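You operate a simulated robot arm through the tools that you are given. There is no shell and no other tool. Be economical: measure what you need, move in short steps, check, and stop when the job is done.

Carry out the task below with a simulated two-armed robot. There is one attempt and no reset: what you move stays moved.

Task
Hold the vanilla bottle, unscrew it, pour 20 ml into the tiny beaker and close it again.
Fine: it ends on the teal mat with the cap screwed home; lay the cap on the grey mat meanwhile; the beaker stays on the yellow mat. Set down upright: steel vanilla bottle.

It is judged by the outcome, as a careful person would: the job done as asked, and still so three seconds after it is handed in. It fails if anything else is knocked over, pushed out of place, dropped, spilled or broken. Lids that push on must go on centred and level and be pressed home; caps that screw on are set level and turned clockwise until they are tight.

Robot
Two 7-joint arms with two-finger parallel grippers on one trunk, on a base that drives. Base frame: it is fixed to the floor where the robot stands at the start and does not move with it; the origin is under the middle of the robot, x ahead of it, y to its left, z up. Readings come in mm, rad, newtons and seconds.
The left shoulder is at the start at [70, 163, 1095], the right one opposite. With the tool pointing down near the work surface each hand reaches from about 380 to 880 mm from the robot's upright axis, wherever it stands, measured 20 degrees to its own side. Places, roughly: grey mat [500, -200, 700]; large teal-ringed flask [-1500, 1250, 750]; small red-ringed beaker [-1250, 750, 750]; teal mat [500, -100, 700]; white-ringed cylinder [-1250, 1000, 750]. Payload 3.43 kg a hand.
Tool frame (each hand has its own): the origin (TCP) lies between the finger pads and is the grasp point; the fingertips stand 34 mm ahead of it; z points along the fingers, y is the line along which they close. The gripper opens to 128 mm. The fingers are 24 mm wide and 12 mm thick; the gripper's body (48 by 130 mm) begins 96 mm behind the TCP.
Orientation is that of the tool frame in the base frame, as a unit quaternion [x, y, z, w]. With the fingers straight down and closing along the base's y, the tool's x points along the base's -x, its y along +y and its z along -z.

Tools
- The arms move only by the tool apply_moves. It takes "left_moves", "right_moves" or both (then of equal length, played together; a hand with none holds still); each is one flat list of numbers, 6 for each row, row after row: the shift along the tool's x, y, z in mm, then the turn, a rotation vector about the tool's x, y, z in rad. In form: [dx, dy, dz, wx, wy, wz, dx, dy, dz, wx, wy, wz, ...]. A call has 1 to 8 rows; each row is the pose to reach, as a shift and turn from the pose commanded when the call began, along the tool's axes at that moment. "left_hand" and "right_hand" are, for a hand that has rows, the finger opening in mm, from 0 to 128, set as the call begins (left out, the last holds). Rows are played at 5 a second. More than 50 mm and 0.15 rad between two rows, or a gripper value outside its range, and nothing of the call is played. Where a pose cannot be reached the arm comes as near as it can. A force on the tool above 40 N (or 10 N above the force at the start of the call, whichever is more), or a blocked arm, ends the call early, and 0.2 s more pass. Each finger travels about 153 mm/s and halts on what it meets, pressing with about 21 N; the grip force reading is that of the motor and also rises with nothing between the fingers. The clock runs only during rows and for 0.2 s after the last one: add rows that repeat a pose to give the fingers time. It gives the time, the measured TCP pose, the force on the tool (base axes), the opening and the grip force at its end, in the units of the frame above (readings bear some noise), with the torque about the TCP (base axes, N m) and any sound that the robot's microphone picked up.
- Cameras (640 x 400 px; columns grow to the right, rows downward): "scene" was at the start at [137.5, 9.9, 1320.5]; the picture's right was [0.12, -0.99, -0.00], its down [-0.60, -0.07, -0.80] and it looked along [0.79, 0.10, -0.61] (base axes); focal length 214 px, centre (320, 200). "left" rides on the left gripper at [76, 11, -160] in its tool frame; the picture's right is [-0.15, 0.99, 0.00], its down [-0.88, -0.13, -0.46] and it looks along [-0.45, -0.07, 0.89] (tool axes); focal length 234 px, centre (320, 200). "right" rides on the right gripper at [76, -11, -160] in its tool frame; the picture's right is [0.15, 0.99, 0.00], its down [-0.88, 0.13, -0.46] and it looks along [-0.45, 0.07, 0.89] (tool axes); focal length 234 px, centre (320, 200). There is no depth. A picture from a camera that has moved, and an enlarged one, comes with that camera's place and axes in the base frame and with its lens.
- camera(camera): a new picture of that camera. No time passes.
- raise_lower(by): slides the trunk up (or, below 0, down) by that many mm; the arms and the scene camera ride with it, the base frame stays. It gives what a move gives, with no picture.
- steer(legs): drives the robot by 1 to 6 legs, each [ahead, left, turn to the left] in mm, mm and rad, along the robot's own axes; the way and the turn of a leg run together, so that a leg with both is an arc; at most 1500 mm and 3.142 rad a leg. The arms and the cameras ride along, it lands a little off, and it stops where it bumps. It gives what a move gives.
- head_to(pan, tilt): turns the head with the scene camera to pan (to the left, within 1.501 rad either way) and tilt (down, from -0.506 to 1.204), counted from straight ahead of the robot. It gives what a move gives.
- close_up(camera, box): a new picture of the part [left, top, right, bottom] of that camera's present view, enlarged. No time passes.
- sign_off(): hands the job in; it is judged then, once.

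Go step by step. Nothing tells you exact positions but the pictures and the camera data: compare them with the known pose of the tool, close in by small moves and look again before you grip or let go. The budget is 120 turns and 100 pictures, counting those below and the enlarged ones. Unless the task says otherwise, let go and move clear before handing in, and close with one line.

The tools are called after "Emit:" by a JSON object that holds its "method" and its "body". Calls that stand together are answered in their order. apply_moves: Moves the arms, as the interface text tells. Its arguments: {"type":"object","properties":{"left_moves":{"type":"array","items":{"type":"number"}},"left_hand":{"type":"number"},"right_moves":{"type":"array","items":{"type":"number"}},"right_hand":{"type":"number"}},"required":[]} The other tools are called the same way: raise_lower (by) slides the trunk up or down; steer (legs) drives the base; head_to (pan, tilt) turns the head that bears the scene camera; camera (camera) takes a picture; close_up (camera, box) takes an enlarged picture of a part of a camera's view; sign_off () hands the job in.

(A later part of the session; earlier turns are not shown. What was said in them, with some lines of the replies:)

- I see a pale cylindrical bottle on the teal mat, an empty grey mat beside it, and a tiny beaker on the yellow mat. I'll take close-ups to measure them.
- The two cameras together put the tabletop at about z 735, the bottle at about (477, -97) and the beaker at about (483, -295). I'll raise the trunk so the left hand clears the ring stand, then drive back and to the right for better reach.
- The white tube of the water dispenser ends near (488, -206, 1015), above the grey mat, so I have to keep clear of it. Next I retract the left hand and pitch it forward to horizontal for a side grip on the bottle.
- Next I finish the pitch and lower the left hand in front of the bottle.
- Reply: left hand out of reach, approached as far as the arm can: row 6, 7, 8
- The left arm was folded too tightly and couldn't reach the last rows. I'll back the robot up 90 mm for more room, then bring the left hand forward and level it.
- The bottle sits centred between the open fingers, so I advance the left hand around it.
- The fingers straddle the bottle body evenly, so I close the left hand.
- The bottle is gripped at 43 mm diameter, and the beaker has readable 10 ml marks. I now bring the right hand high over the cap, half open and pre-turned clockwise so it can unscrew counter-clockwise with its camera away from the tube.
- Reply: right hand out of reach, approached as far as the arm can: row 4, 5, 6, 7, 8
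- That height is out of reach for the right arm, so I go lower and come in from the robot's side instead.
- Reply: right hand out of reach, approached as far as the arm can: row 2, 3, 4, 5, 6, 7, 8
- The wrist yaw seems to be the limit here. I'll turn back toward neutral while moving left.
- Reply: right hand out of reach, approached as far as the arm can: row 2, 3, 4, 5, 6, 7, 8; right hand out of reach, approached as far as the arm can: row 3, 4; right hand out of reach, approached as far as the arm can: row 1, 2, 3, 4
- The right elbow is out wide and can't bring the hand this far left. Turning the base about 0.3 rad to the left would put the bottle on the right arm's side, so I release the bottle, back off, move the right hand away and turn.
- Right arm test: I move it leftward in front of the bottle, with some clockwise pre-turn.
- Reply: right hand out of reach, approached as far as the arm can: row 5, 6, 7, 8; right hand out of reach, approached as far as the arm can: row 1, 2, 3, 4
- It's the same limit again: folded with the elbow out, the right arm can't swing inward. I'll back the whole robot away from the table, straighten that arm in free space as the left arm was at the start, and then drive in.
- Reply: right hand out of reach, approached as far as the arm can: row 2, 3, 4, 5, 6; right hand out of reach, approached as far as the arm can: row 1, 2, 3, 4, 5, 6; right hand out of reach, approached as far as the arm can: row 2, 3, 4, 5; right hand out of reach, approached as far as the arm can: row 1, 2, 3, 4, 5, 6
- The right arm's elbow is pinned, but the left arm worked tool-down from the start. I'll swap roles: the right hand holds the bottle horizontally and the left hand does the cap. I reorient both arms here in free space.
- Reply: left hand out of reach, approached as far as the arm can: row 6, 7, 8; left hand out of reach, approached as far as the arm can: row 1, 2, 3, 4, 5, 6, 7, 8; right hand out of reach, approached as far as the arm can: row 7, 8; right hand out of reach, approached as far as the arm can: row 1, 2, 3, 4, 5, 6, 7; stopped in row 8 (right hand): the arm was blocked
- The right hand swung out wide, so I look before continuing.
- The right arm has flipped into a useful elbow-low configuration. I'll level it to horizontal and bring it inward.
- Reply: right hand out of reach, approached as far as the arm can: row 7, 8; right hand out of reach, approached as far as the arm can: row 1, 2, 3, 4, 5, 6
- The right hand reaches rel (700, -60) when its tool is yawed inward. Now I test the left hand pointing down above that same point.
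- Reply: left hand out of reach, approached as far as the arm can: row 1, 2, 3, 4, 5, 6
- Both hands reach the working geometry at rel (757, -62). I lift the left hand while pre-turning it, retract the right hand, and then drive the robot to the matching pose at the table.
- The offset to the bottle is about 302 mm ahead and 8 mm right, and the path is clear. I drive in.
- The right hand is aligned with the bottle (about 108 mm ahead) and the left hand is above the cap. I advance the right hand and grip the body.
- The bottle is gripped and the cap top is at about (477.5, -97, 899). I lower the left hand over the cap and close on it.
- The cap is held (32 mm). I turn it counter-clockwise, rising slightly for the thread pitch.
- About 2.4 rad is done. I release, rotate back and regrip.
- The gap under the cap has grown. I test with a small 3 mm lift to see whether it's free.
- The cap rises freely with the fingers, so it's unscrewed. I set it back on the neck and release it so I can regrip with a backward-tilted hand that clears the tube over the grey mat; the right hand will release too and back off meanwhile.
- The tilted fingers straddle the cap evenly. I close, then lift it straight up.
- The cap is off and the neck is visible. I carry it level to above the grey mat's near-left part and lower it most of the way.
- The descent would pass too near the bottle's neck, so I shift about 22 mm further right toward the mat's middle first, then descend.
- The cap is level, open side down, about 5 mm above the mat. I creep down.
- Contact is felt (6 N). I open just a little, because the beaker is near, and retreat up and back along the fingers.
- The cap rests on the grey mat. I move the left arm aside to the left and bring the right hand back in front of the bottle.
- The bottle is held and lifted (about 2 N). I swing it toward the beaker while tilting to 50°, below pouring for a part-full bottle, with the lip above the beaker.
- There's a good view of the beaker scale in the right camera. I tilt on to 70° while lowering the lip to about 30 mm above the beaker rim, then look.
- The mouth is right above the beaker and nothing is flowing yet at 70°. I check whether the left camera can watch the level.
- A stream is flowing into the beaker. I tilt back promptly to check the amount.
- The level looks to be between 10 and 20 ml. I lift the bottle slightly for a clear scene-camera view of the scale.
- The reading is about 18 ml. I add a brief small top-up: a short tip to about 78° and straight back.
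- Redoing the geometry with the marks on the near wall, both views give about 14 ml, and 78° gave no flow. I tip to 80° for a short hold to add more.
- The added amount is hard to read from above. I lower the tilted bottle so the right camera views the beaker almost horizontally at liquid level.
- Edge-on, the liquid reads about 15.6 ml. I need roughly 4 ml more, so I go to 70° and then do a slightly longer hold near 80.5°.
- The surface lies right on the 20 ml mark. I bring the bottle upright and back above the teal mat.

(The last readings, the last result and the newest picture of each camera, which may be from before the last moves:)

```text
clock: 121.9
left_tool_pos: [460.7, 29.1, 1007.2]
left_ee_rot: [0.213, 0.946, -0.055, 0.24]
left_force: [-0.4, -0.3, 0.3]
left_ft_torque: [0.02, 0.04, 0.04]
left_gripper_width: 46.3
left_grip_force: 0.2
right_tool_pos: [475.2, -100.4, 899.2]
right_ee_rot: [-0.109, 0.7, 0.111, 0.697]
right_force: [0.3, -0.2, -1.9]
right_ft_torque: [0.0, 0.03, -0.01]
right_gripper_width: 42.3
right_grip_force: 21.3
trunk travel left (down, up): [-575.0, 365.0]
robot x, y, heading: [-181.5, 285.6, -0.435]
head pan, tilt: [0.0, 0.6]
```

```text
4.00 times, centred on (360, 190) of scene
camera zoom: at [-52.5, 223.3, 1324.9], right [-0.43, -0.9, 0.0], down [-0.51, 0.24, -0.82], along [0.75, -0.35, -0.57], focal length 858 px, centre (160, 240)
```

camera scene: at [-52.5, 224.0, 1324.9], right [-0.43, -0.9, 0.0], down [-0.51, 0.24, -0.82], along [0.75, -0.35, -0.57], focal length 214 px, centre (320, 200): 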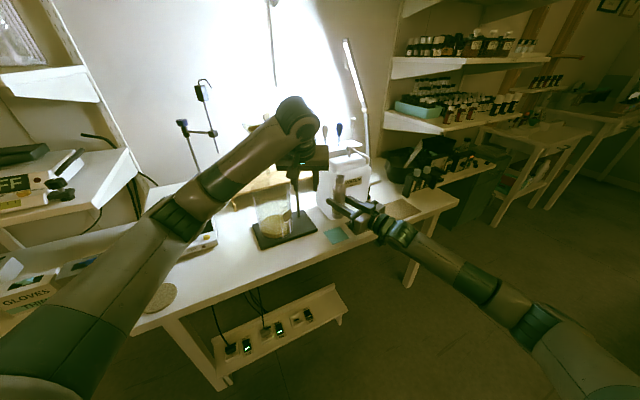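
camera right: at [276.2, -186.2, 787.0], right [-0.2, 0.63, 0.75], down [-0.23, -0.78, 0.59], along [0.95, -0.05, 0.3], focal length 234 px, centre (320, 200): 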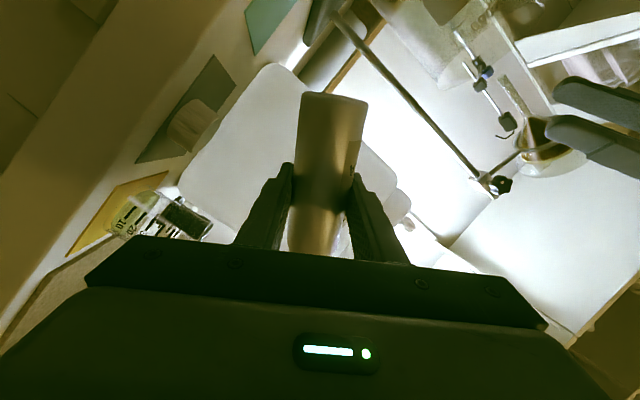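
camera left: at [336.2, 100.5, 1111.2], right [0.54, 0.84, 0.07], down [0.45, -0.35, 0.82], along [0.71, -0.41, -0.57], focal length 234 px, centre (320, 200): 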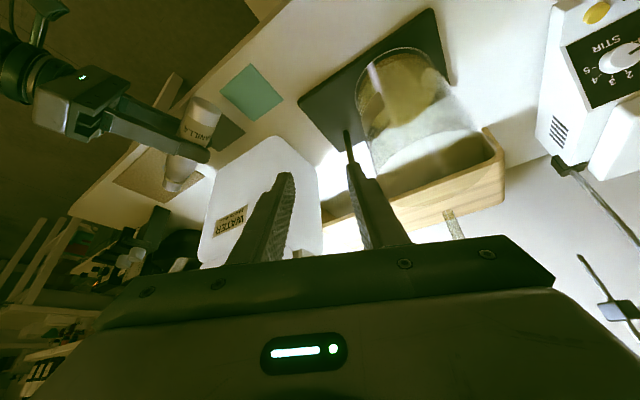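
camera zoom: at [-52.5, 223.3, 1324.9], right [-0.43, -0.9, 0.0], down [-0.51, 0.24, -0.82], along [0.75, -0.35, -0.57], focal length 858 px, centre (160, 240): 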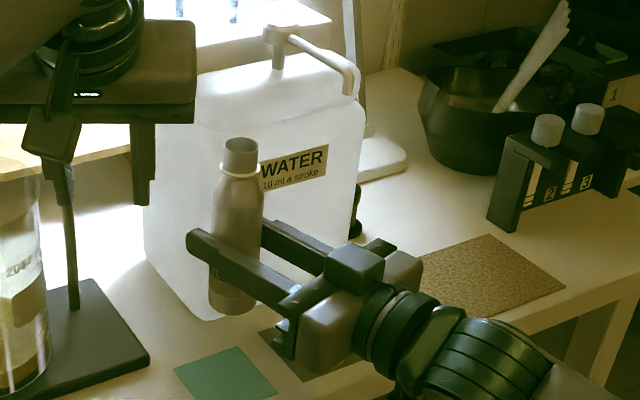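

Emit:
{"method": "apply_moves", "body": {"right_moves": [30, 0, 0.3, 0, 0, 0, 60, 0, 0.6, 0, 0, 0, 85, 0, 1, 0, 0, 0, 97, 0, 1, 0, 0, 0, 99, 0, 1, 0, 0, 0, 99, 0, 1, 0, 0, 0]}}

Emit:
{"method": "apply_moves", "body": {"right_moves": [0.7, 0, 0, 0, 0, 0, 1.4, 0, 0, 0, 0, 0, 1.4, 0, 0, 0, 0, 0]}}

Emit:
{"method": "close_up", "body": {"camera": "scene", "box": [280, 140, 440, 240]}}

```text
clock: 123.3
left_tool_pos: [461.2, 29.6, 1007.3]
left_ee_rot: [0.212, 0.946, -0.054, 0.241]
left_force: [1.2, -0.5, -0.5]
left_ft_torque: [0.04, -0.01, -0.03]
left_gripper_width: 45.8
left_grip_force: 0.1
right_tool_pos: [474.6, -99.4, 799.3]
right_ee_rot: [-0.109, 0.699, 0.111, 0.698]
right_force: [0.2, 0.4, -1.4]
right_ft_torque: [0.04, 0.02, 0.02]
right_gripper_width: 42.3
right_grip_force: 21.2
trunk travel left (down, up): [-575.0, 365.0]
robot x, y, heading: [-178.1, 283.9, -0.44]
head pan, tilt: [0.0, 0.6]
```

```text
clock: 124.1
left_tool_pos: [461.5, 29.4, 1007.0]
left_ee_rot: [0.213, 0.946, -0.055, 0.24]
left_force: [-0.1, 0.2, 0.3]
left_ft_torque: [-0.01, 0.02, -0.02]
left_gripper_width: 46.0
left_grip_force: 0.0
right_tool_pos: [474.2, -99.3, 799.2]
right_ee_rot: [-0.108, 0.699, 0.109, 0.698]
right_force: [1.0, -0.2, 1.4]
right_ft_torque: [-0.05, -0.05, -0.02]
right_gripper_width: 42.5
right_grip_force: 21.4
trunk travel left (down, up): [-575.0, 365.0]
robot x, y, heading: [-176.0, 284.3, -0.438]
head pan, tilt: [0.0, 0.6]
```

```text
4.00 times, centred on (360, 190) of scene
camera zoom: at [-52.5, 223.9, 1325.0], right [-0.43, -0.9, 0.0], down [-0.51, 0.24, -0.82], along [0.75, -0.35, -0.57], focal length 858 px, centre (160, 240)
```

zoom: 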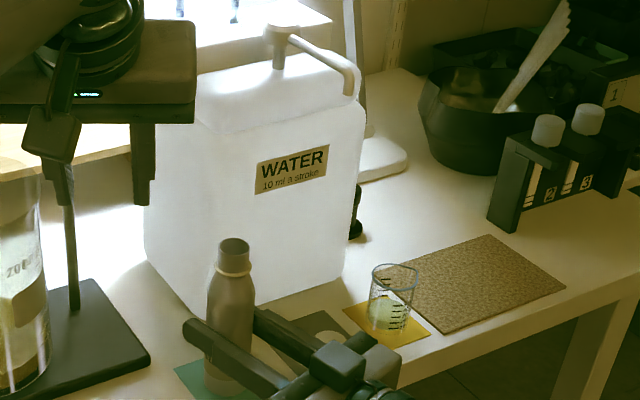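

The bottle is seated on the teal mat. The right hand releases it and backs off to the side, and the left hand returns to its retreat pose over the cap.

Emit:
{"method": "apply_moves", "body": {"right_moves": [0, 0, 0, 0, 0, 0, 0, 0, 0, 0, 0, 0, 0, 0, -30, 0, 0, 0, 0, 0, -60, 0, 0, 0, 0, 0, -90, 0, 0, 0, 0, 0, -120, 0, 0, 0], "right_hand": 100}}

Emit:
{"method": "apply_moves", "body": {"left_moves": [5, -36, 10, 0, 0, 0, 10, -72, 20, 0, 0, 0, 15, -108, 30, 0, 0, 0, 20, -144, 40, 0, 0, 0, 25, -180, 50, 0, 0, 0, 30, -216, 60, 0, 0, 0], "right_moves": [8, -33, -21, 0, 0, 0, 15, -66, -42, 0, 0, 0, 22, -98, -63, 0, 0, 0, 30, -131, -84, 0, 0, 0, 30, -131, -84, 0, 0, 0, 30, -131, -84, 0, 0, 0]}}

Emit:
{"method": "camera", "body": {"camera": "left"}}

```text
clock: 125.5
left_tool_pos: [460.1, 29.7, 1007.6]
left_ee_rot: [0.213, 0.945, -0.056, 0.241]
left_force: [0.5, -0.5, 0.4]
left_ft_torque: [-0.03, -0.02, 0.01]
left_gripper_width: 46.1
left_grip_force: 0.1
right_tool_pos: [362.2, -136.3, 799.0]
right_ee_rot: [-0.11, 0.699, 0.111, 0.698]
right_force: [0.2, -0.1, 0.0]
right_ft_torque: [0.03, 0.0, 0.01]
right_gripper_width: 100.1
right_grip_force: 0.1
trunk travel left (down, up): [-575.0, 365.0]
robot x, y, heading: [-174.9, 283.0, -0.437]
head pan, tilt: [0.0, 0.6]
```

```text
clock: 126.9
left_tool_pos: [369.1, -166.1, 940.6]
left_ee_rot: [0.213, 0.946, -0.054, 0.24]
left_force: [1.3, 0.7, -0.1]
left_ft_torque: [-0.01, 0.0, 0.01]
left_gripper_width: 46.0
left_grip_force: 0.0
right_tool_pos: [321.1, -287.6, 767.8]
right_ee_rot: [-0.109, 0.699, 0.111, 0.698]
right_force: [0.1, -0.4, -0.3]
right_ft_torque: [0.02, -0.01, 0.02]
right_gripper_width: 100.2
right_grip_force: 0.0
trunk travel left (down, up): [-575.0, 365.0]
robot x, y, heading: [-179.5, 282.6, -0.443]
head pan, tilt: [0.0, 0.6]
```

```text
22 pictures are left
camera left: at [243.9, -95.2, 1044.6], right [0.54, 0.84, 0.07], down [0.45, -0.35, 0.82], along [0.71, -0.41, -0.57], focal length 234 px, centre (320, 200)
```

left: 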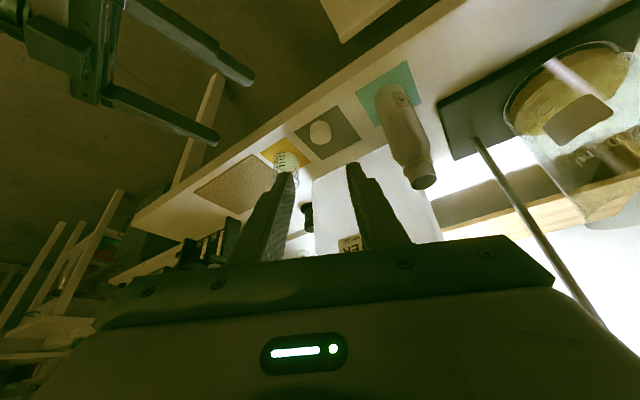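

Emit:
{"method": "apply_moves", "body": {"left_moves": [0, 0.5, 40, 0, 0, 0, 0, 1, 80, 0, 0, 0, 0, 1, 120, 0, 0, 0, 0, 1, 160, 0, 0, 0, 0, 1, 185, 0, 0, 0, 0, 1, 199, 0, 0, 0, 0, 1, 199, 0, 0, 0]}}

Emit:
{"method": "close_up", "body": {"camera": "left", "box": [240, 100, 400, 200]}}

```text
clock: 128.5
left_tool_pos: [456.8, -205.0, 764.8]
left_ee_rot: [0.213, 0.945, -0.055, 0.24]
left_force: [0.3, -0.7, 0.9]
left_ft_torque: [0.02, -0.01, -0.02]
left_gripper_width: 45.9
left_grip_force: 0.0
right_tool_pos: [322.2, -287.7, 768.8]
right_ee_rot: [-0.11, 0.699, 0.111, 0.698]
right_force: [-0.1, -0.1, -0.4]
right_ft_torque: [-0.02, -0.01, 0.03]
right_gripper_width: 100.0
right_grip_force: 0.1
trunk travel left (down, up): [-575.0, 365.0]
robot x, y, heading: [-177.2, 285.1, -0.443]
head pan, tilt: [0.0, 0.6]
```

```text
4.00 times, centred on (320, 150) of left
camera zoom: at [331.6, -134.0, 869.6], right [0.54, 0.84, 0.07], down [0.45, -0.35, 0.82], along [0.71, -0.41, -0.57], focal length 937 px, centre (320, 400)
```

zoom: 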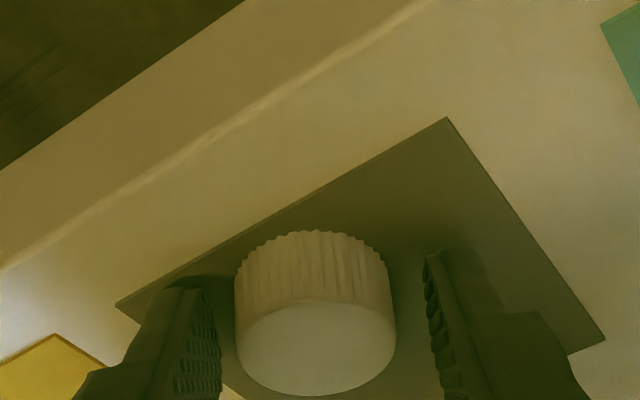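

The cap is between the fingers. I close on it and lift straight up.

Emit:
{"method": "apply_moves", "body": {"left_moves": [0, -1.5, 0, 0, 0, 0, 0, -1.5, 0, 0, 0, 0, 0, -1.5, 0, 0, 0, 0, -3, -1.5, -5, 0, 0, 0, -22, -1.5, -40, 0, 0, 0, -45, -1.5, -82, 0, 0, 0, -67, -1.5, -123, 0, 0, 0, -89, -1.5, -163, 0, 0, 0], "left_hand": 0}}

Emit:
{"method": "camera", "body": {"camera": "left"}}

```text
clock: 130.3
left_tool_pos: [456.1, -206.9, 951.1]
left_ee_rot: [0.213, 0.946, -0.055, 0.24]
left_force: [0.5, -0.9, 0.3]
left_ft_torque: [0.0, -0.03, 0.0]
left_gripper_width: 31.9
left_grip_force: 21.5
right_tool_pos: [321.8, -288.0, 770.3]
right_ee_rot: [-0.109, 0.699, 0.11, 0.698]
right_force: [0.8, 0.0, -0.2]
right_ft_torque: [0.01, -0.01, 0.0]
right_gripper_width: 100.1
right_grip_force: 0.0
trunk travel left (down, up): [-575.0, 365.0]
robot x, y, heading: [-180.9, 281.6, -0.442]
head pan, tilt: [0.0, 0.6]
```

```text
20 pictures are left
camera left: at [331.8, -135.2, 1054.9], right [0.54, 0.84, 0.07], down [0.45, -0.35, 0.82], along [0.71, -0.41, -0.57], focal length 234 px, centre (320, 200)
```

left: 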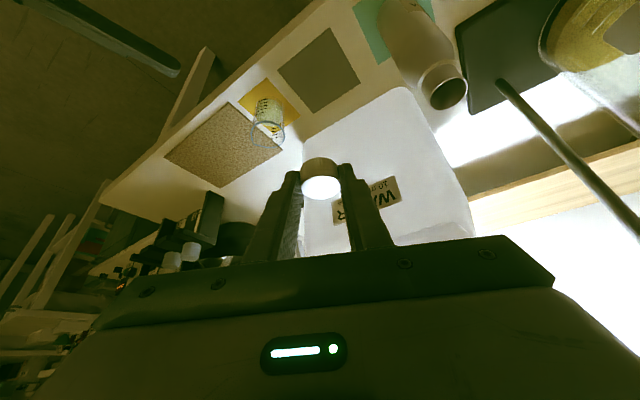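

Emit:
{"method": "apply_moves", "body": {"left_moves": [8, 27, -6.6, 0, 0, 0, 16, 54, -13, 0, 0, 0, 24, 81, -20, 0, 0, 0, 32, 108.4, -26.6, 0, 0, 0, 32, 108.4, -26.6, 0, 0, 0]}}

Emit:
{"method": "close_up", "body": {"camera": "left", "box": [272, 90, 368, 210]}}

Emit:
{"method": "close_up", "body": {"camera": "scene", "box": [316, 175, 364, 215]}}

```text
clock: 131.5
left_tool_pos: [467.2, -91.7, 958.7]
left_ee_rot: [0.212, 0.946, -0.054, 0.24]
left_force: [0.0, -1.1, 0.4]
left_ft_torque: [0.02, 0.0, -0.05]
left_gripper_width: 31.8
left_grip_force: 21.1
right_tool_pos: [322.3, -287.7, 768.7]
right_ee_rot: [-0.109, 0.699, 0.111, 0.698]
right_force: [-0.5, 0.2, -0.4]
right_ft_torque: [0.01, 0.01, 0.0]
right_gripper_width: 100.3
right_grip_force: 0.1
trunk travel left (down, up): [-575.0, 365.0]
robot x, y, heading: [-176.1, 283.6, -0.441]
head pan, tilt: [0.0, 0.6]
```

```text
3.33 times, centred on (320, 150) of left
camera zoom: at [341.7, -20.1, 1063.1], right [0.54, 0.84, 0.07], down [0.45, -0.35, 0.82], along [0.71, -0.41, -0.57], focal length 781 px, centre (320, 367)
```

zoom: 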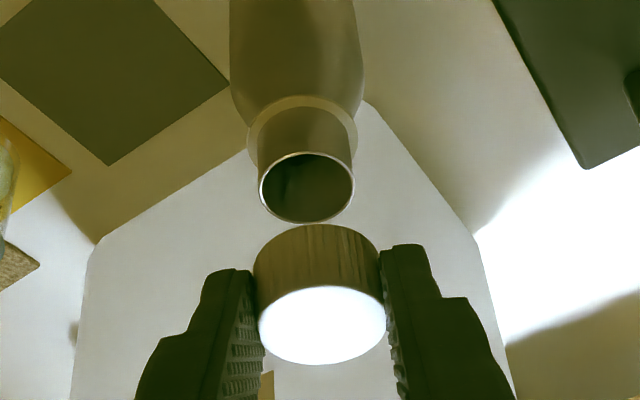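

```text
10.00 times, centred on (340, 195) of scene
camera zoom: at [-52.8, 223.2, 1324.9], right [-0.43, -0.9, 0.0], down [-0.51, 0.24, -0.82], along [0.75, -0.35, -0.57], focal length 2145 px, centre (120, 250)
```

zoom: 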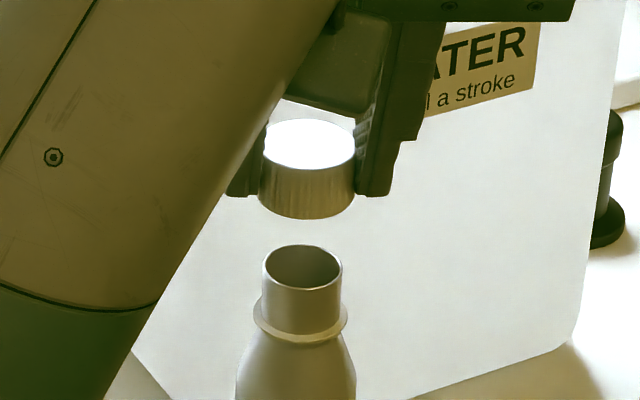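

Side-to-side alignment is good to within about 1 mm. I lower to just above the rim with a small correction and check again.

Emit:
{"method": "apply_moves", "body": {"left_moves": [3.3, -0.2, 4, 0, 0, 0, 6.5, -0.4, 9, 0, 0, 0, 10.6, -0.4, 16.7, 0, 0, 0, 10.6, -0.4, 16.7, 0, 0, 0]}}

Emit:
{"method": "close_up", "body": {"camera": "left", "box": [272, 90, 368, 210]}}

Emit:
{"method": "close_up", "body": {"camera": "scene", "box": [316, 180, 364, 210]}}

```text
clock: 132.5
left_tool_pos: [462.7, -89.8, 941.7]
left_ee_rot: [0.213, 0.945, -0.055, 0.241]
left_force: [-0.1, 0.2, 0.4]
left_ft_torque: [-0.03, -0.01, -0.01]
left_gripper_width: 31.8
left_grip_force: 21.2
right_tool_pos: [321.8, -287.5, 768.3]
right_ee_rot: [-0.109, 0.699, 0.11, 0.698]
right_force: [0.4, 0.1, 0.6]
right_ft_torque: [0.0, -0.01, -0.02]
right_gripper_width: 99.9
right_grip_force: 0.1
trunk travel left (down, up): [-575.0, 365.0]
robot x, y, heading: [-180.3, 281.4, -0.436]
head pan, tilt: [0.0, 0.6]
```

```text
3.33 times, centred on (320, 150) of left
camera zoom: at [339.3, -19.2, 1044.5], right [0.54, 0.84, 0.07], down [0.45, -0.35, 0.82], along [0.71, -0.41, -0.57], focal length 781 px, centre (320, 367)
```

zoom: 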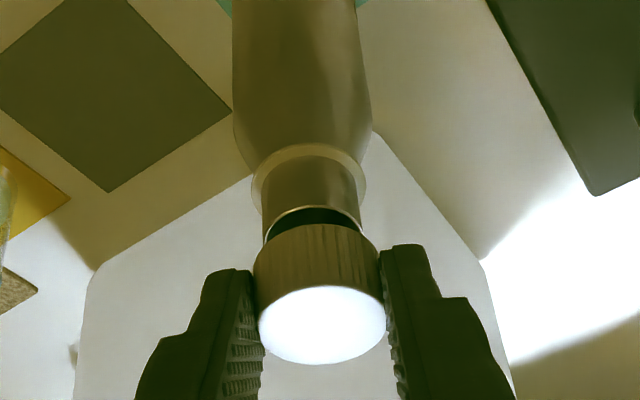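

```text
13.33 times, centred on (340, 195) of scene
camera zoom: at [-52.6, 223.8, 1324.9], right [-0.43, -0.9, 0.0], down [-0.51, 0.24, -0.82], along [0.75, -0.35, -0.57], focal length 2860 px, centre (53, 267)
```

zoom: 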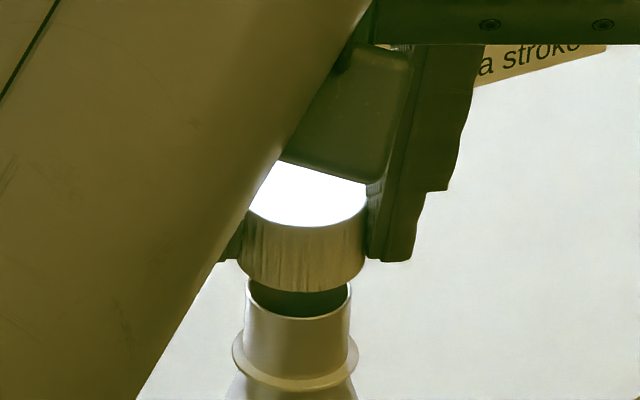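

Emit:
{"method": "apply_moves", "body": {"left_moves": [-2.2, -0.4, 1.2, 0, 0, 0, -0.3, -0.4, 4.7, 0, 0, 0, 1.6, -0.4, 8.2, 0, 0, 0, 1.6, -0.4, 8.2, 0, 0, 0]}}

Emit:
{"method": "close_up", "body": {"camera": "left", "box": [288, 105, 352, 185]}}

Emit:
{"method": "close_up", "body": {"camera": "scene", "box": [316, 185, 364, 215]}}

```text
clock: 133.5
left_tool_pos: [465.6, -91.5, 932.0]
left_ee_rot: [0.212, 0.946, -0.055, 0.24]
left_force: [0.3, -0.4, -0.5]
left_ft_torque: [-0.02, -0.02, 0.0]
left_gripper_width: 32.0
left_grip_force: 20.9
right_tool_pos: [322.6, -287.9, 769.7]
right_ee_rot: [-0.11, 0.699, 0.111, 0.698]
right_force: [-0.1, 0.4, 0.5]
right_ft_torque: [0.02, -0.03, -0.01]
right_gripper_width: 100.4
right_grip_force: 0.0
trunk travel left (down, up): [-575.0, 365.0]
robot x, y, heading: [-178.4, 284.1, -0.441]
head pan, tilt: [0.0, 0.6]
```

```text
5.00 times, centred on (320, 145) of left
camera zoom: at [341.4, -20.2, 1036.5], right [0.54, 0.84, 0.07], down [0.45, -0.35, 0.82], along [0.71, -0.41, -0.57], focal length 1171 px, centre (320, 475)
```

zoom: 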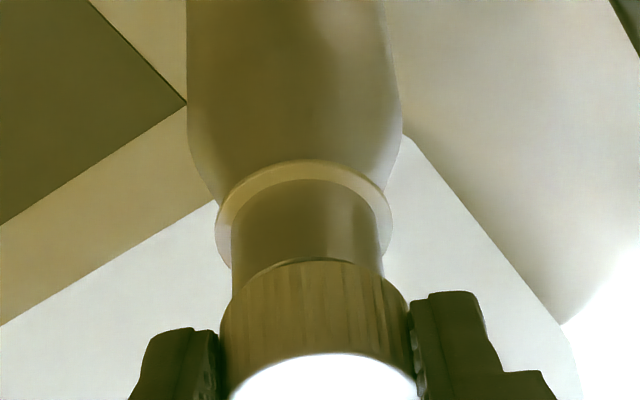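

```text
13.33 times, centred on (340, 200) of scene
camera zoom: at [-52.5, 223.8, 1324.9], right [-0.43, -0.9, 0.0], down [-0.51, 0.24, -0.82], along [0.75, -0.35, -0.57], focal length 2860 px, centre (53, 200)
```

zoom: 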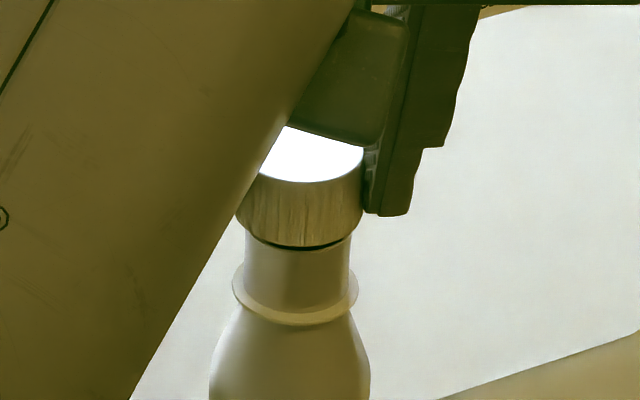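

The cap is concentric within about 0.5 mm and 3 mm above the rim. I slide it down onto the neck.

Emit:
{"method": "apply_moves", "body": {"left_moves": [0.5, -0.4, 0.9, 0, 0, 0, 1.4, -0.4, 2.6, 0, 0, 0, 2.9, -0.4, 5.3, 0, 0, 0, 4.8, -0.4, 8.8, 0, 0, 0, 4.8, -0.4, 8.8, 0, 0, 0]}}

Emit:
{"method": "apply_moves", "body": {"left_moves": [1, 0, 1.8, 0, 0, 0, 2, 0, 3.5, 0, 0, 0, 2.9, 0, 5.3, 0, 0, 0, 2.9, 0, 5.3, 0, 0, 0]}}

Emit:
{"method": "close_up", "body": {"camera": "scene", "box": [316, 185, 364, 215]}}

```text
clock: 134.7
left_tool_pos: [466.8, -92.0, 923.5]
left_ee_rot: [0.212, 0.946, -0.055, 0.24]
left_force: [-0.3, 0.3, 0.3]
left_ft_torque: [-0.02, -0.02, -0.05]
left_gripper_width: 31.9
left_grip_force: 20.6
right_tool_pos: [322.3, -287.4, 768.9]
right_ee_rot: [-0.108, 0.7, 0.11, 0.698]
right_force: [-0.7, -0.7, -0.3]
right_ft_torque: [0.0, -0.02, -0.05]
right_gripper_width: 100.1
right_grip_force: 0.1
trunk travel left (down, up): [-575.0, 365.0]
robot x, y, heading: [-180.6, 283.1, -0.446]
head pan, tilt: [0.0, 0.6]
```

```text
clock: 135.7
left_tool_pos: [466.6, -92.9, 916.7]
left_ee_rot: [0.213, 0.946, -0.054, 0.24]
left_force: [-1.1, 0.1, 0.5]
left_ft_torque: [0.03, 0.01, -0.01]
left_gripper_width: 31.8
left_grip_force: 20.6
right_tool_pos: [322.8, -287.1, 769.0]
right_ee_rot: [-0.109, 0.699, 0.111, 0.697]
right_force: [-0.6, -0.9, 0.1]
right_ft_torque: [0.02, 0.01, 0.03]
right_gripper_width: 100.2
right_grip_force: 0.1
trunk travel left (down, up): [-575.0, 365.0]
robot x, y, heading: [-180.6, 285.8, -0.443]
head pan, tilt: [0.0, 0.6]
```

```text
13.33 times, centred on (340, 200) of scene
camera zoom: at [-52.6, 223.8, 1324.9], right [-0.43, -0.9, 0.0], down [-0.51, 0.24, -0.82], along [0.75, -0.35, -0.57], focal length 2860 px, centre (53, 200)
```

zoom: 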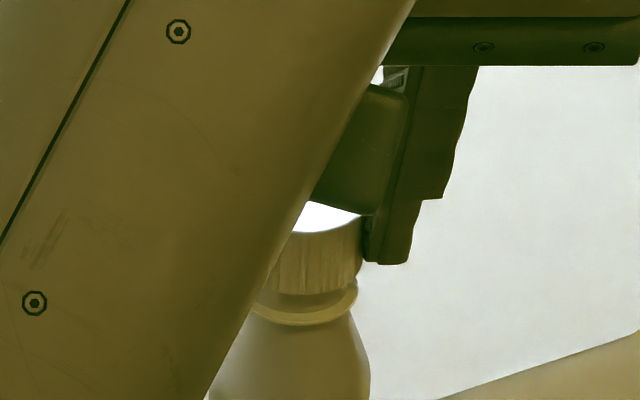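

Emit:
{"method": "apply_moves", "body": {"left_moves": [0.5, 0, 0.9, 0, 0, 0, 1, 0, 1.8, 0, 0, 0, 1.4, 0, 2.6, 0, 0, 0, 1.4, 0, 2.6, 0, 0, 0]}}

Emit:
{"method": "apply_moves", "body": {"left_moves": [0.5, 0, 0.9, 0, 0, 0, 1, 0, 1.8, 0, 0, 0, 1, 0, 1.8, 0, 0, 0]}}

```text
clock: 136.7
left_tool_pos: [466.7, -91.8, 913.2]
left_ee_rot: [0.212, 0.946, -0.055, 0.241]
left_force: [-0.2, -1.4, 0.4]
left_ft_torque: [-0.02, 0.0, -0.01]
left_gripper_width: 32.1
left_grip_force: 21.8
right_tool_pos: [322.4, -286.8, 768.8]
right_ee_rot: [-0.109, 0.699, 0.11, 0.698]
right_force: [-0.5, -0.6, -0.5]
right_ft_torque: [0.02, -0.03, -0.02]
right_gripper_width: 99.9
right_grip_force: 0.1
trunk travel left (down, up): [-575.0, 365.0]
robot x, y, heading: [-181.5, 285.6, -0.434]
head pan, tilt: [0.0, 0.6]
```

```text
clock: 137.5
left_tool_pos: [464.9, -92.8, 912.8]
left_ee_rot: [0.212, 0.945, -0.055, 0.241]
left_force: [1.4, -0.4, 7.3]
left_ft_torque: [-0.1, -0.25, -0.02]
left_gripper_width: 32.2
left_grip_force: 20.7
right_tool_pos: [322.5, -287.7, 769.8]
right_ee_rot: [-0.109, 0.699, 0.111, 0.698]
right_force: [-0.2, 0.0, -0.5]
right_ft_torque: [0.04, 0.03, 0.02]
right_gripper_width: 99.8
right_grip_force: 0.1
trunk travel left (down, up): [-575.0, 365.0]
robot x, y, heading: [-179.1, 284.8, -0.44]
head pan, tilt: [0.0, 0.6]
```

The cap is seated on the thread start (7 N). I open the left hand and bring it vertical around the cap, while the right hand returns in front of the bottle.

Emit:
{"method": "apply_moves", "body": {"left_moves": [0, 0, 0, 0, 0, 0, 0, 0, 0, 0, 0, 0, -2.5, 0, 2.4, 0, 0.125, 0, -5, 0, 4.7, 0, 0.25, 0, -7.5, 0, 7, 0, 0.375, 0, -9.9, 0, 9.4, 0, 0.5, 0, -9.9, 0, 9.4, 0, 0.5, 0], "left_hand": 60}}

Emit:
{"method": "apply_moves", "body": {"right_moves": [-30, 0, 0, 0, 0, 0, -30, 33, 21, 0, 0, 0, -30, 66, 42, 0, 0, 0, -30, 98, 63, 0, 0, 0, -30, 131, 84, 0, 0, 0, -30, 131, 84, 0, 0, 0]}}

Emit:
{"method": "close_up", "body": {"camera": "scene", "box": [300, 165, 396, 225]}}

```text
clock: 139.1
left_tool_pos: [479.2, -97.2, 909.4]
left_ee_rot: [0.219, 0.976, 0.0, -0.001]
left_force: [-0.4, -0.1, -0.5]
left_ft_torque: [0.0, 0.01, -0.02]
left_gripper_width: 59.8
left_grip_force: 0.1
left hand out of reach, approached as far as the arm can: row 5
right_tool_pos: [322.1, -286.7, 768.4]
right_ee_rot: [-0.109, 0.699, 0.111, 0.697]
right_force: [0.5, 0.5, -0.1]
right_ft_torque: [-0.02, 0.0, 0.05]
right_gripper_width: 99.7
right_grip_force: 0.1
trunk travel left (down, up): [-575.0, 365.0]
robot x, y, heading: [-183.7, 285.8, -0.448]
head pan, tilt: [0.0, 0.6]
```

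```text
clock: 140.5
left_tool_pos: [477.8, -96.7, 907.1]
left_ee_rot: [0.219, 0.976, 0.0, -0.002]
left_force: [-0.7, -0.6, 0.1]
left_ft_torque: [0.03, 0.0, 0.01]
left_gripper_width: 60.0
left_grip_force: 0.0
right_tool_pos: [360.1, -134.0, 797.3]
right_ee_rot: [-0.109, 0.699, 0.111, 0.698]
right_force: [0.4, -0.4, 0.4]
right_ft_torque: [-0.01, 0.0, 0.02]
right_gripper_width: 100.2
right_grip_force: 0.0
trunk travel left (down, up): [-575.0, 365.0]
robot x, y, heading: [-181.8, 283.4, -0.442]
head pan, tilt: [0.0, 0.6]
```

```text
6.67 times, centred on (348, 195) of scene
camera zoom: at [-52.8, 223.3, 1324.9], right [-0.43, -0.9, 0.0], down [-0.51, 0.24, -0.82], along [0.75, -0.35, -0.57], focal length 1430 px, centre (133, 233)
```

zoom: 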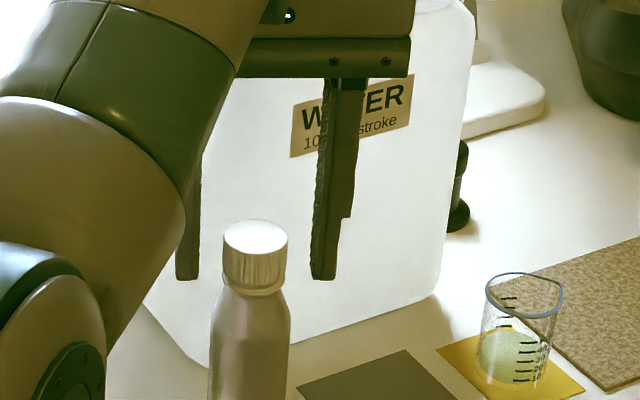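

The cap sits level. The right hand advances and grips the bottle while the left hand, open, winds counter-clockwise to its start for tightening.

Emit:
{"method": "apply_moves", "body": {"left_moves": [0, 0, 0, 0, 0, -0.15, 0, 0, 0, 0, 0, -0.3, 0, 0, 0, 0, 0, -0.45, 0, 0, 0, 0, 0, -0.6, 0, 0, 0, 0, 0, -0.75, 0, 0, 0, 0, 0, -0.9, 0, 0, 0, 0, 0, -1.05, 0, 0, 0, 0, 0, -1.2], "right_moves": [0, 0, 30, 0, 0, 0, 0, 0, 60, 0, 0, 0, 0, 0, 90, 0, 0, 0, 0, 0, 119, 0, 0, 0, 0, 0, 119, 0, 0, 0, 0, 0, 119, 0, 0, 0, 0, 0, 119, 0, 0, 0, 0, 0, 119, 0, 0, 0]}}

Emit:
{"method": "apply_moves", "body": {"right_moves": [0, 0, 0, 0, 0, 0, 0, 0, 0, 0, 0, 0, 0, 0, 0, 0, 0, 0, 0, 0, 0, 0, 0, 0], "right_hand": 0}}

Emit:
{"method": "apply_moves", "body": {"left_moves": [0, 0, 0, 0, 0, 0, 0, 0, 0, 0, 0, 0, 0, 0, 0, 0, 0, 0], "left_hand": 0}}

```text
clock: 142.3
left_tool_pos: [478.1, -98.2, 908.1]
left_ee_rot: [-0.371, 0.929, 0.001, -0.001]
left_force: [-1.2, -0.4, 0.1]
left_ft_torque: [0.01, -0.02, 0.01]
left_gripper_width: 59.9
left_grip_force: 0.1
right_tool_pos: [474.2, -98.7, 800.5]
right_ee_rot: [-0.109, 0.699, 0.11, 0.698]
right_force: [0.1, 0.4, -0.1]
right_ft_torque: [-0.06, 0.0, 0.02]
right_gripper_width: 99.8
right_grip_force: 0.1
trunk travel left (down, up): [-575.0, 365.0]
robot x, y, heading: [-183.8, 282.3, -0.44]
head pan, tilt: [0.0, 0.6]
```

```text
clock: 143.3
left_tool_pos: [478.1, -97.3, 906.9]
left_ee_rot: [-0.37, 0.929, 0.0, -0.001]
left_force: [0.1, -0.7, 0.2]
left_ft_torque: [0.01, 0.01, -0.01]
left_gripper_width: 60.2
left_grip_force: 0.0
right_tool_pos: [474.5, -98.7, 799.0]
right_ee_rot: [-0.109, 0.699, 0.111, 0.698]
right_force: [1.1, -0.1, 1.1]
right_ft_torque: [-0.07, 0.02, -0.01]
right_gripper_width: 42.3
right_grip_force: 21.1
trunk travel left (down, up): [-575.0, 365.0]
robot x, y, heading: [-180.5, 284.8, -0.44]
head pan, tilt: [0.0, 0.6]
```

```text
clock: 144.1
left_tool_pos: [479.8, -99.3, 907.0]
left_ee_rot: [-0.37, 0.929, 0.001, -0.001]
left_force: [-1.5, 2.0, 0.7]
left_ft_torque: [0.0, 0.08, -0.01]
left_gripper_width: 31.3
left_grip_force: 20.8
right_tool_pos: [474.5, -99.5, 800.2]
right_ee_rot: [-0.109, 0.699, 0.11, 0.698]
right_force: [1.8, -2.9, 0.1]
right_ft_torque: [0.04, 0.11, 0.0]
right_gripper_width: 42.0
right_grip_force: 21.3
trunk travel left (down, up): [-575.0, 365.0]
robot x, y, heading: [-178.4, 279.4, -0.441]
head pan, tilt: [0.0, 0.6]
```

The cap is held. I turn it clockwise with a slight downward follow.

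Emit:
{"method": "apply_moves", "body": {"left_moves": [0, 0, 0.2, 0, 0, 0.15, 0, 0, 0.3, 0, 0, 0.3, 0, 0, 0.4, 0, 0, 0.45, 0, 0, 0.6, 0, 0, 0.6, 0, 0, 0.7, 0, 0, 0.75, 0, 0, 0.8, 0, 0, 0.9, 0, 0, 0.9, 0, 0, 1.05, 0, 0, 1.0, 0, 0, 1.2]}}

Emit:
{"method": "apply_moves", "body": {"left_moves": [0, 0, 0.1, 0, 0, 0.15, 0, 0, 0.2, 0, 0, 0.3, 0, 0, 0.3, 0, 0, 0.45, 0, 0, 0.4, 0, 0, 0.6, 0, 0, 0.5, 0, 0, 0.75, 0, 0, 0.6, 0, 0, 0.9, 0, 0, 0.7, 0, 0, 1.05, 0, 0, 0.8, 0, 0, 1.2]}}

Emit:
{"method": "close_up", "body": {"camera": "scene", "box": [316, 185, 364, 215]}}

```text
clock: 145.9
left_tool_pos: [477.8, -97.2, 905.7]
left_ee_rot: [0.22, 0.976, 0.001, 0.0]
left_force: [3.6, -0.9, 2.0]
left_ft_torque: [-0.05, -0.03, 0.03]
left_gripper_width: 31.6
left_grip_force: 20.8
right_tool_pos: [474.0, -98.7, 799.8]
right_ee_rot: [-0.109, 0.699, 0.111, 0.698]
right_force: [-3.2, 1.0, -0.5]
right_ft_torque: [-0.21, -0.39, 0.0]
right_gripper_width: 42.0
right_grip_force: 21.2
trunk travel left (down, up): [-575.0, 365.0]
robot x, y, heading: [-178.8, 284.8, -0.439]
head pan, tilt: [0.0, 0.6]
```

```text
clock: 147.7
left_tool_pos: [477.9, -98.2, 906.0]
left_ee_rot: [0.732, 0.681, -0.001, -0.001]
left_force: [0.9, 3.1, 1.5]
left_ft_torque: [0.14, -0.07, 0.01]
left_gripper_width: 31.9
left_grip_force: 21.2
right_tool_pos: [473.4, -98.9, 800.0]
right_ee_rot: [-0.109, 0.699, 0.111, 0.698]
right_force: [-1.9, -1.2, 0.7]
right_ft_torque: [0.16, -0.15, -0.02]
right_gripper_width: 42.2
right_grip_force: 20.9
trunk travel left (down, up): [-575.0, 365.0]
robot x, y, heading: [-180.6, 281.3, -0.439]
head pan, tilt: [0.0, 0.6]
```

```text
13.33 times, centred on (340, 200) of scene
camera zoom: at [-52.6, 224.0, 1324.9], right [-0.43, -0.9, 0.0], down [-0.51, 0.24, -0.82], along [0.75, -0.35, -0.57], focal length 2860 px, centre (53, 200)
```

zoom: 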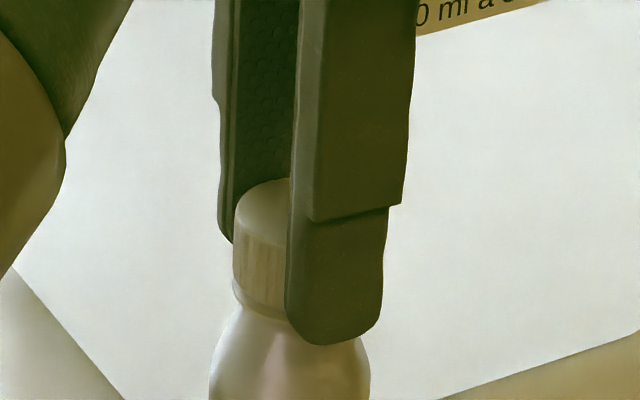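

A second cycle: release, wind back, regrip and turn clockwise.

Emit:
{"method": "apply_moves", "body": {"left_moves": [0, 0, 0, 0, 0, 0, 0, 0, 0, 0, 0, -0.15, 0, 0, 0, 0, 0, -0.3, 0, 0, 0, 0, 0, -0.45, 0, 0, 0, 0, 0, -0.6, 0, 0, 0, 0, 0, -0.75, 0, 0, 0, 0, 0, -0.9, 0, 0, 0, 0, 0, -1.05], "left_hand": 60}}

Emit:
{"method": "apply_moves", "body": {"left_moves": [0, 0, 0, 0, 0, -0.15, 0, 0, 0, 0, 0, -0.3, 0, 0, 0, 0, 0, -0.45, 0, 0, 0, 0, 0, -0.6, 0, 0, 0, 0, 0, -0.75, 0, 0, 0, 0, 0, -0.9, 0, 0, 0, 0, 0, -1.05, 0, 0, 0, 0, 0, -1.2]}}

Emit:
{"method": "apply_moves", "body": {"left_moves": [0, 0, 0, 0, 0, 0, 0, 0, 0, 0, 0, 0, 0, 0, 0.2, 0, 0, 0.15, 0, 0, 0.3, 0, 0, 0.3, 0, 0, 0.4, 0, 0, 0.45, 0, 0, 0.5, 0, 0, 0.6, 0, 0, 0.6, 0, 0, 0.75, 0, 0, 0.7, 0, 0, 0.9], "left_hand": 0}}

Emit:
{"method": "apply_moves", "body": {"left_moves": [0, 0, 0.1, 0, 0, 0.15, 0, 0, 0.2, 0, 0, 0.3, 0, 0, 0.3, 0, 0, 0.45, 0, 0, 0.4, 0, 0, 0.6, 0, 0, 0.5, 0, 0, 0.75, 0, 0, 0.6, 0, 0, 0.9, 0, 0, 0.7, 0, 0, 1.05, 0, 0, 0.8, 0, 0, 1.2]}}

```text
clock: 149.5
left_tool_pos: [478.0, -96.5, 905.5]
left_ee_rot: [0.291, 0.957, 0.0, -0.002]
left_force: [0.6, -0.4, -0.7]
left_ft_torque: [0.01, -0.03, 0.01]
left_gripper_width: 59.7
left_grip_force: 0.0
right_tool_pos: [474.7, -98.4, 799.6]
right_ee_rot: [-0.109, 0.699, 0.11, 0.698]
right_force: [-0.4, -0.6, 0.0]
right_ft_torque: [-0.07, -0.03, 0.0]
right_gripper_width: 42.0
right_grip_force: 20.8
trunk travel left (down, up): [-575.0, 365.0]
robot x, y, heading: [-175.7, 281.0, -0.442]
head pan, tilt: [0.0, 0.6]
```

```text
clock: 151.3
left_tool_pos: [478.5, -97.3, 906.6]
left_ee_rot: [-0.301, 0.954, 0.001, -0.002]
left_force: [-0.1, 0.7, 0.0]
left_ft_torque: [0.05, 0.01, 0.0]
left_gripper_width: 60.2
left_grip_force: 0.1
right_tool_pos: [473.5, -98.7, 799.8]
right_ee_rot: [-0.109, 0.7, 0.111, 0.697]
right_force: [0.3, -0.1, 1.0]
right_ft_torque: [-0.1, -0.03, 0.03]
right_gripper_width: 42.1
right_grip_force: 20.6
trunk travel left (down, up): [-575.0, 365.0]
robot x, y, heading: [-178.6, 281.7, -0.436]
head pan, tilt: [0.0, 0.6]
```

```text
clock: 153.1
left_tool_pos: [479.3, -97.6, 905.8]
left_ee_rot: [0.147, 0.989, -0.001, -0.001]
left_force: [-0.3, 1.2, 0.3]
left_ft_torque: [0.06, 0.01, 0.43]
left_gripper_width: 32.0
left_grip_force: 20.6
right_tool_pos: [474.1, -98.1, 798.0]
right_ee_rot: [-0.108, 0.7, 0.11, 0.698]
right_force: [0.9, -1.1, 0.3]
right_ft_torque: [0.11, 0.14, -0.42]
right_gripper_width: 42.5
right_grip_force: 21.3
trunk travel left (down, up): [-575.0, 365.0]
robot x, y, heading: [-182.0, 285.2, -0.438]
head pan, tilt: [0.0, 0.6]
```

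```text
clock: 154.9
left_tool_pos: [478.3, -97.2, 904.1]
left_ee_rot: [0.68, 0.733, 0.0, -0.001]
left_force: [-0.6, -0.4, 0.7]
left_ft_torque: [0.02, -0.03, 0.4]
left_gripper_width: 31.8
left_grip_force: 20.6
right_tool_pos: [474.5, -98.7, 798.9]
right_ee_rot: [-0.108, 0.7, 0.11, 0.698]
right_force: [0.0, 1.3, 0.1]
right_ft_torque: [0.02, -0.05, -0.38]
right_gripper_width: 42.0
right_grip_force: 21.1
trunk travel left (down, up): [-575.0, 365.0]
robot x, y, heading: [-178.9, 283.4, -0.433]
head pan, tilt: [0.0, 0.6]
```

The torque climbed to 0.43 N·m and stayed at the slip limit, so the cap is tight. I release the left hand, lift clear and inspect.

Emit:
{"method": "apply_moves", "body": {"left_moves": [0, 0, 0, 0, 0, 0, 0, 0, 0, 0, 0, 0, 0, 0, -20, 0, 0, 0, 0, 0, -45, 0, 0, 0, 0, 0, -80, 0, 0, 0], "left_hand": 60}}

Emit:
{"method": "close_up", "body": {"camera": "scene", "box": [316, 185, 364, 215]}}

```text
clock: 156.1
left_tool_pos: [478.6, -99.3, 983.7]
left_ee_rot: [0.678, 0.735, 0.0, 0.0]
left_force: [-0.8, 0.0, -0.6]
left_ft_torque: [0.01, -0.03, 0.03]
left_gripper_width: 59.9
left_grip_force: 0.1
right_tool_pos: [473.5, -98.5, 798.9]
right_ee_rot: [-0.108, 0.7, 0.11, 0.698]
right_force: [-1.1, 0.5, 1.2]
right_ft_torque: [-0.03, 0.02, 0.01]
right_gripper_width: 42.0
right_grip_force: 20.6
trunk travel left (down, up): [-575.0, 365.0]
robot x, y, heading: [-180.9, 281.5, -0.439]
head pan, tilt: [0.0, 0.6]
```

```text
13.33 times, centred on (340, 200) of scene
camera zoom: at [-53.5, 224.0, 1324.9], right [-0.43, -0.9, 0.0], down [-0.51, 0.24, -0.83], along [0.75, -0.35, -0.56], focal length 2860 px, centre (53, 200)
```

zoom: 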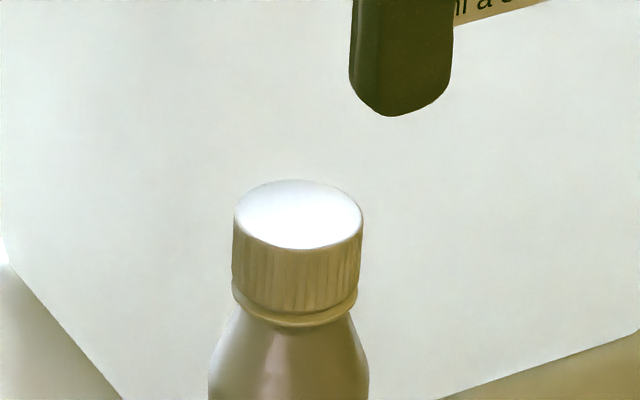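

The cap is level and down on the collar. The right hand lets go and backs away.

Emit:
{"method": "apply_moves", "body": {"right_moves": [0, 0, 0, 0, 0, 0, 0, 0, 0, 0, 0, 0, 0, 0, -30, 0, 0, 0, 0, 0, -60, 0, 0, 0, 0, 0, -90, 0, 0, 0, 0, 0, -130, 0, 0, 0], "right_hand": 100}}

Emit:
{"method": "close_up", "body": {"camera": "scene", "box": [280, 160, 440, 260]}}

```text
clock: 157.5
left_tool_pos: [478.6, -98.4, 983.8]
left_ee_rot: [0.679, 0.734, 0.0, 0.0]
left_force: [0.0, 1.0, 1.3]
left_ft_torque: [-0.01, -0.01, -0.01]
left_gripper_width: 60.4
left_grip_force: 0.0
right_tool_pos: [350.6, -139.9, 800.6]
right_ee_rot: [-0.11, 0.699, 0.113, 0.697]
right_force: [-0.5, -0.3, 0.0]
right_ft_torque: [0.03, 0.02, 0.05]
right_gripper_width: 99.6
right_grip_force: 0.0
trunk travel left (down, up): [-575.0, 365.0]
robot x, y, heading: [-179.6, 285.7, -0.436]
head pan, tilt: [0.0, 0.6]
```

```text
4.00 times, centred on (360, 210) of scene
camera zoom: at [-53.9, 223.6, 1325.1], right [-0.43, -0.9, 0.0], down [-0.51, 0.24, -0.83], along [0.75, -0.35, -0.56], focal length 858 px, centre (160, 160)
```

zoom: 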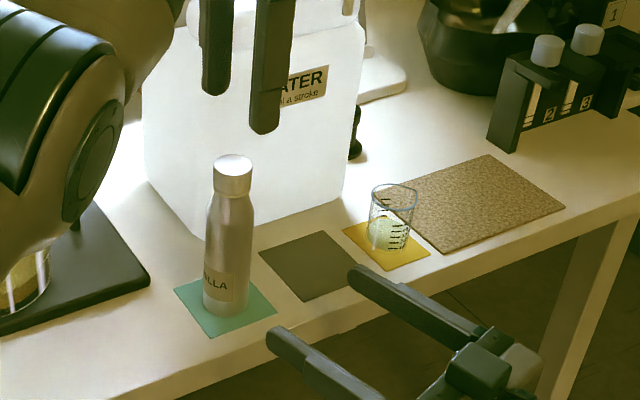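

The bottle stands upright on the teal mat with its cap home, the grey mat is clear, the beaker with 20 ml is on the yellow mat, and both hands are free. I hand in.

Emit:
{"method": "sign_off", "body": {}}

```text
The job is handed in.
```

I poured about 20 ml into the tiny beaker (the level sits on its 20 ml mark). The vanilla bottle is back upright on the teal mat with its cap screwed tight, and the beaker is still on the yellow mat.
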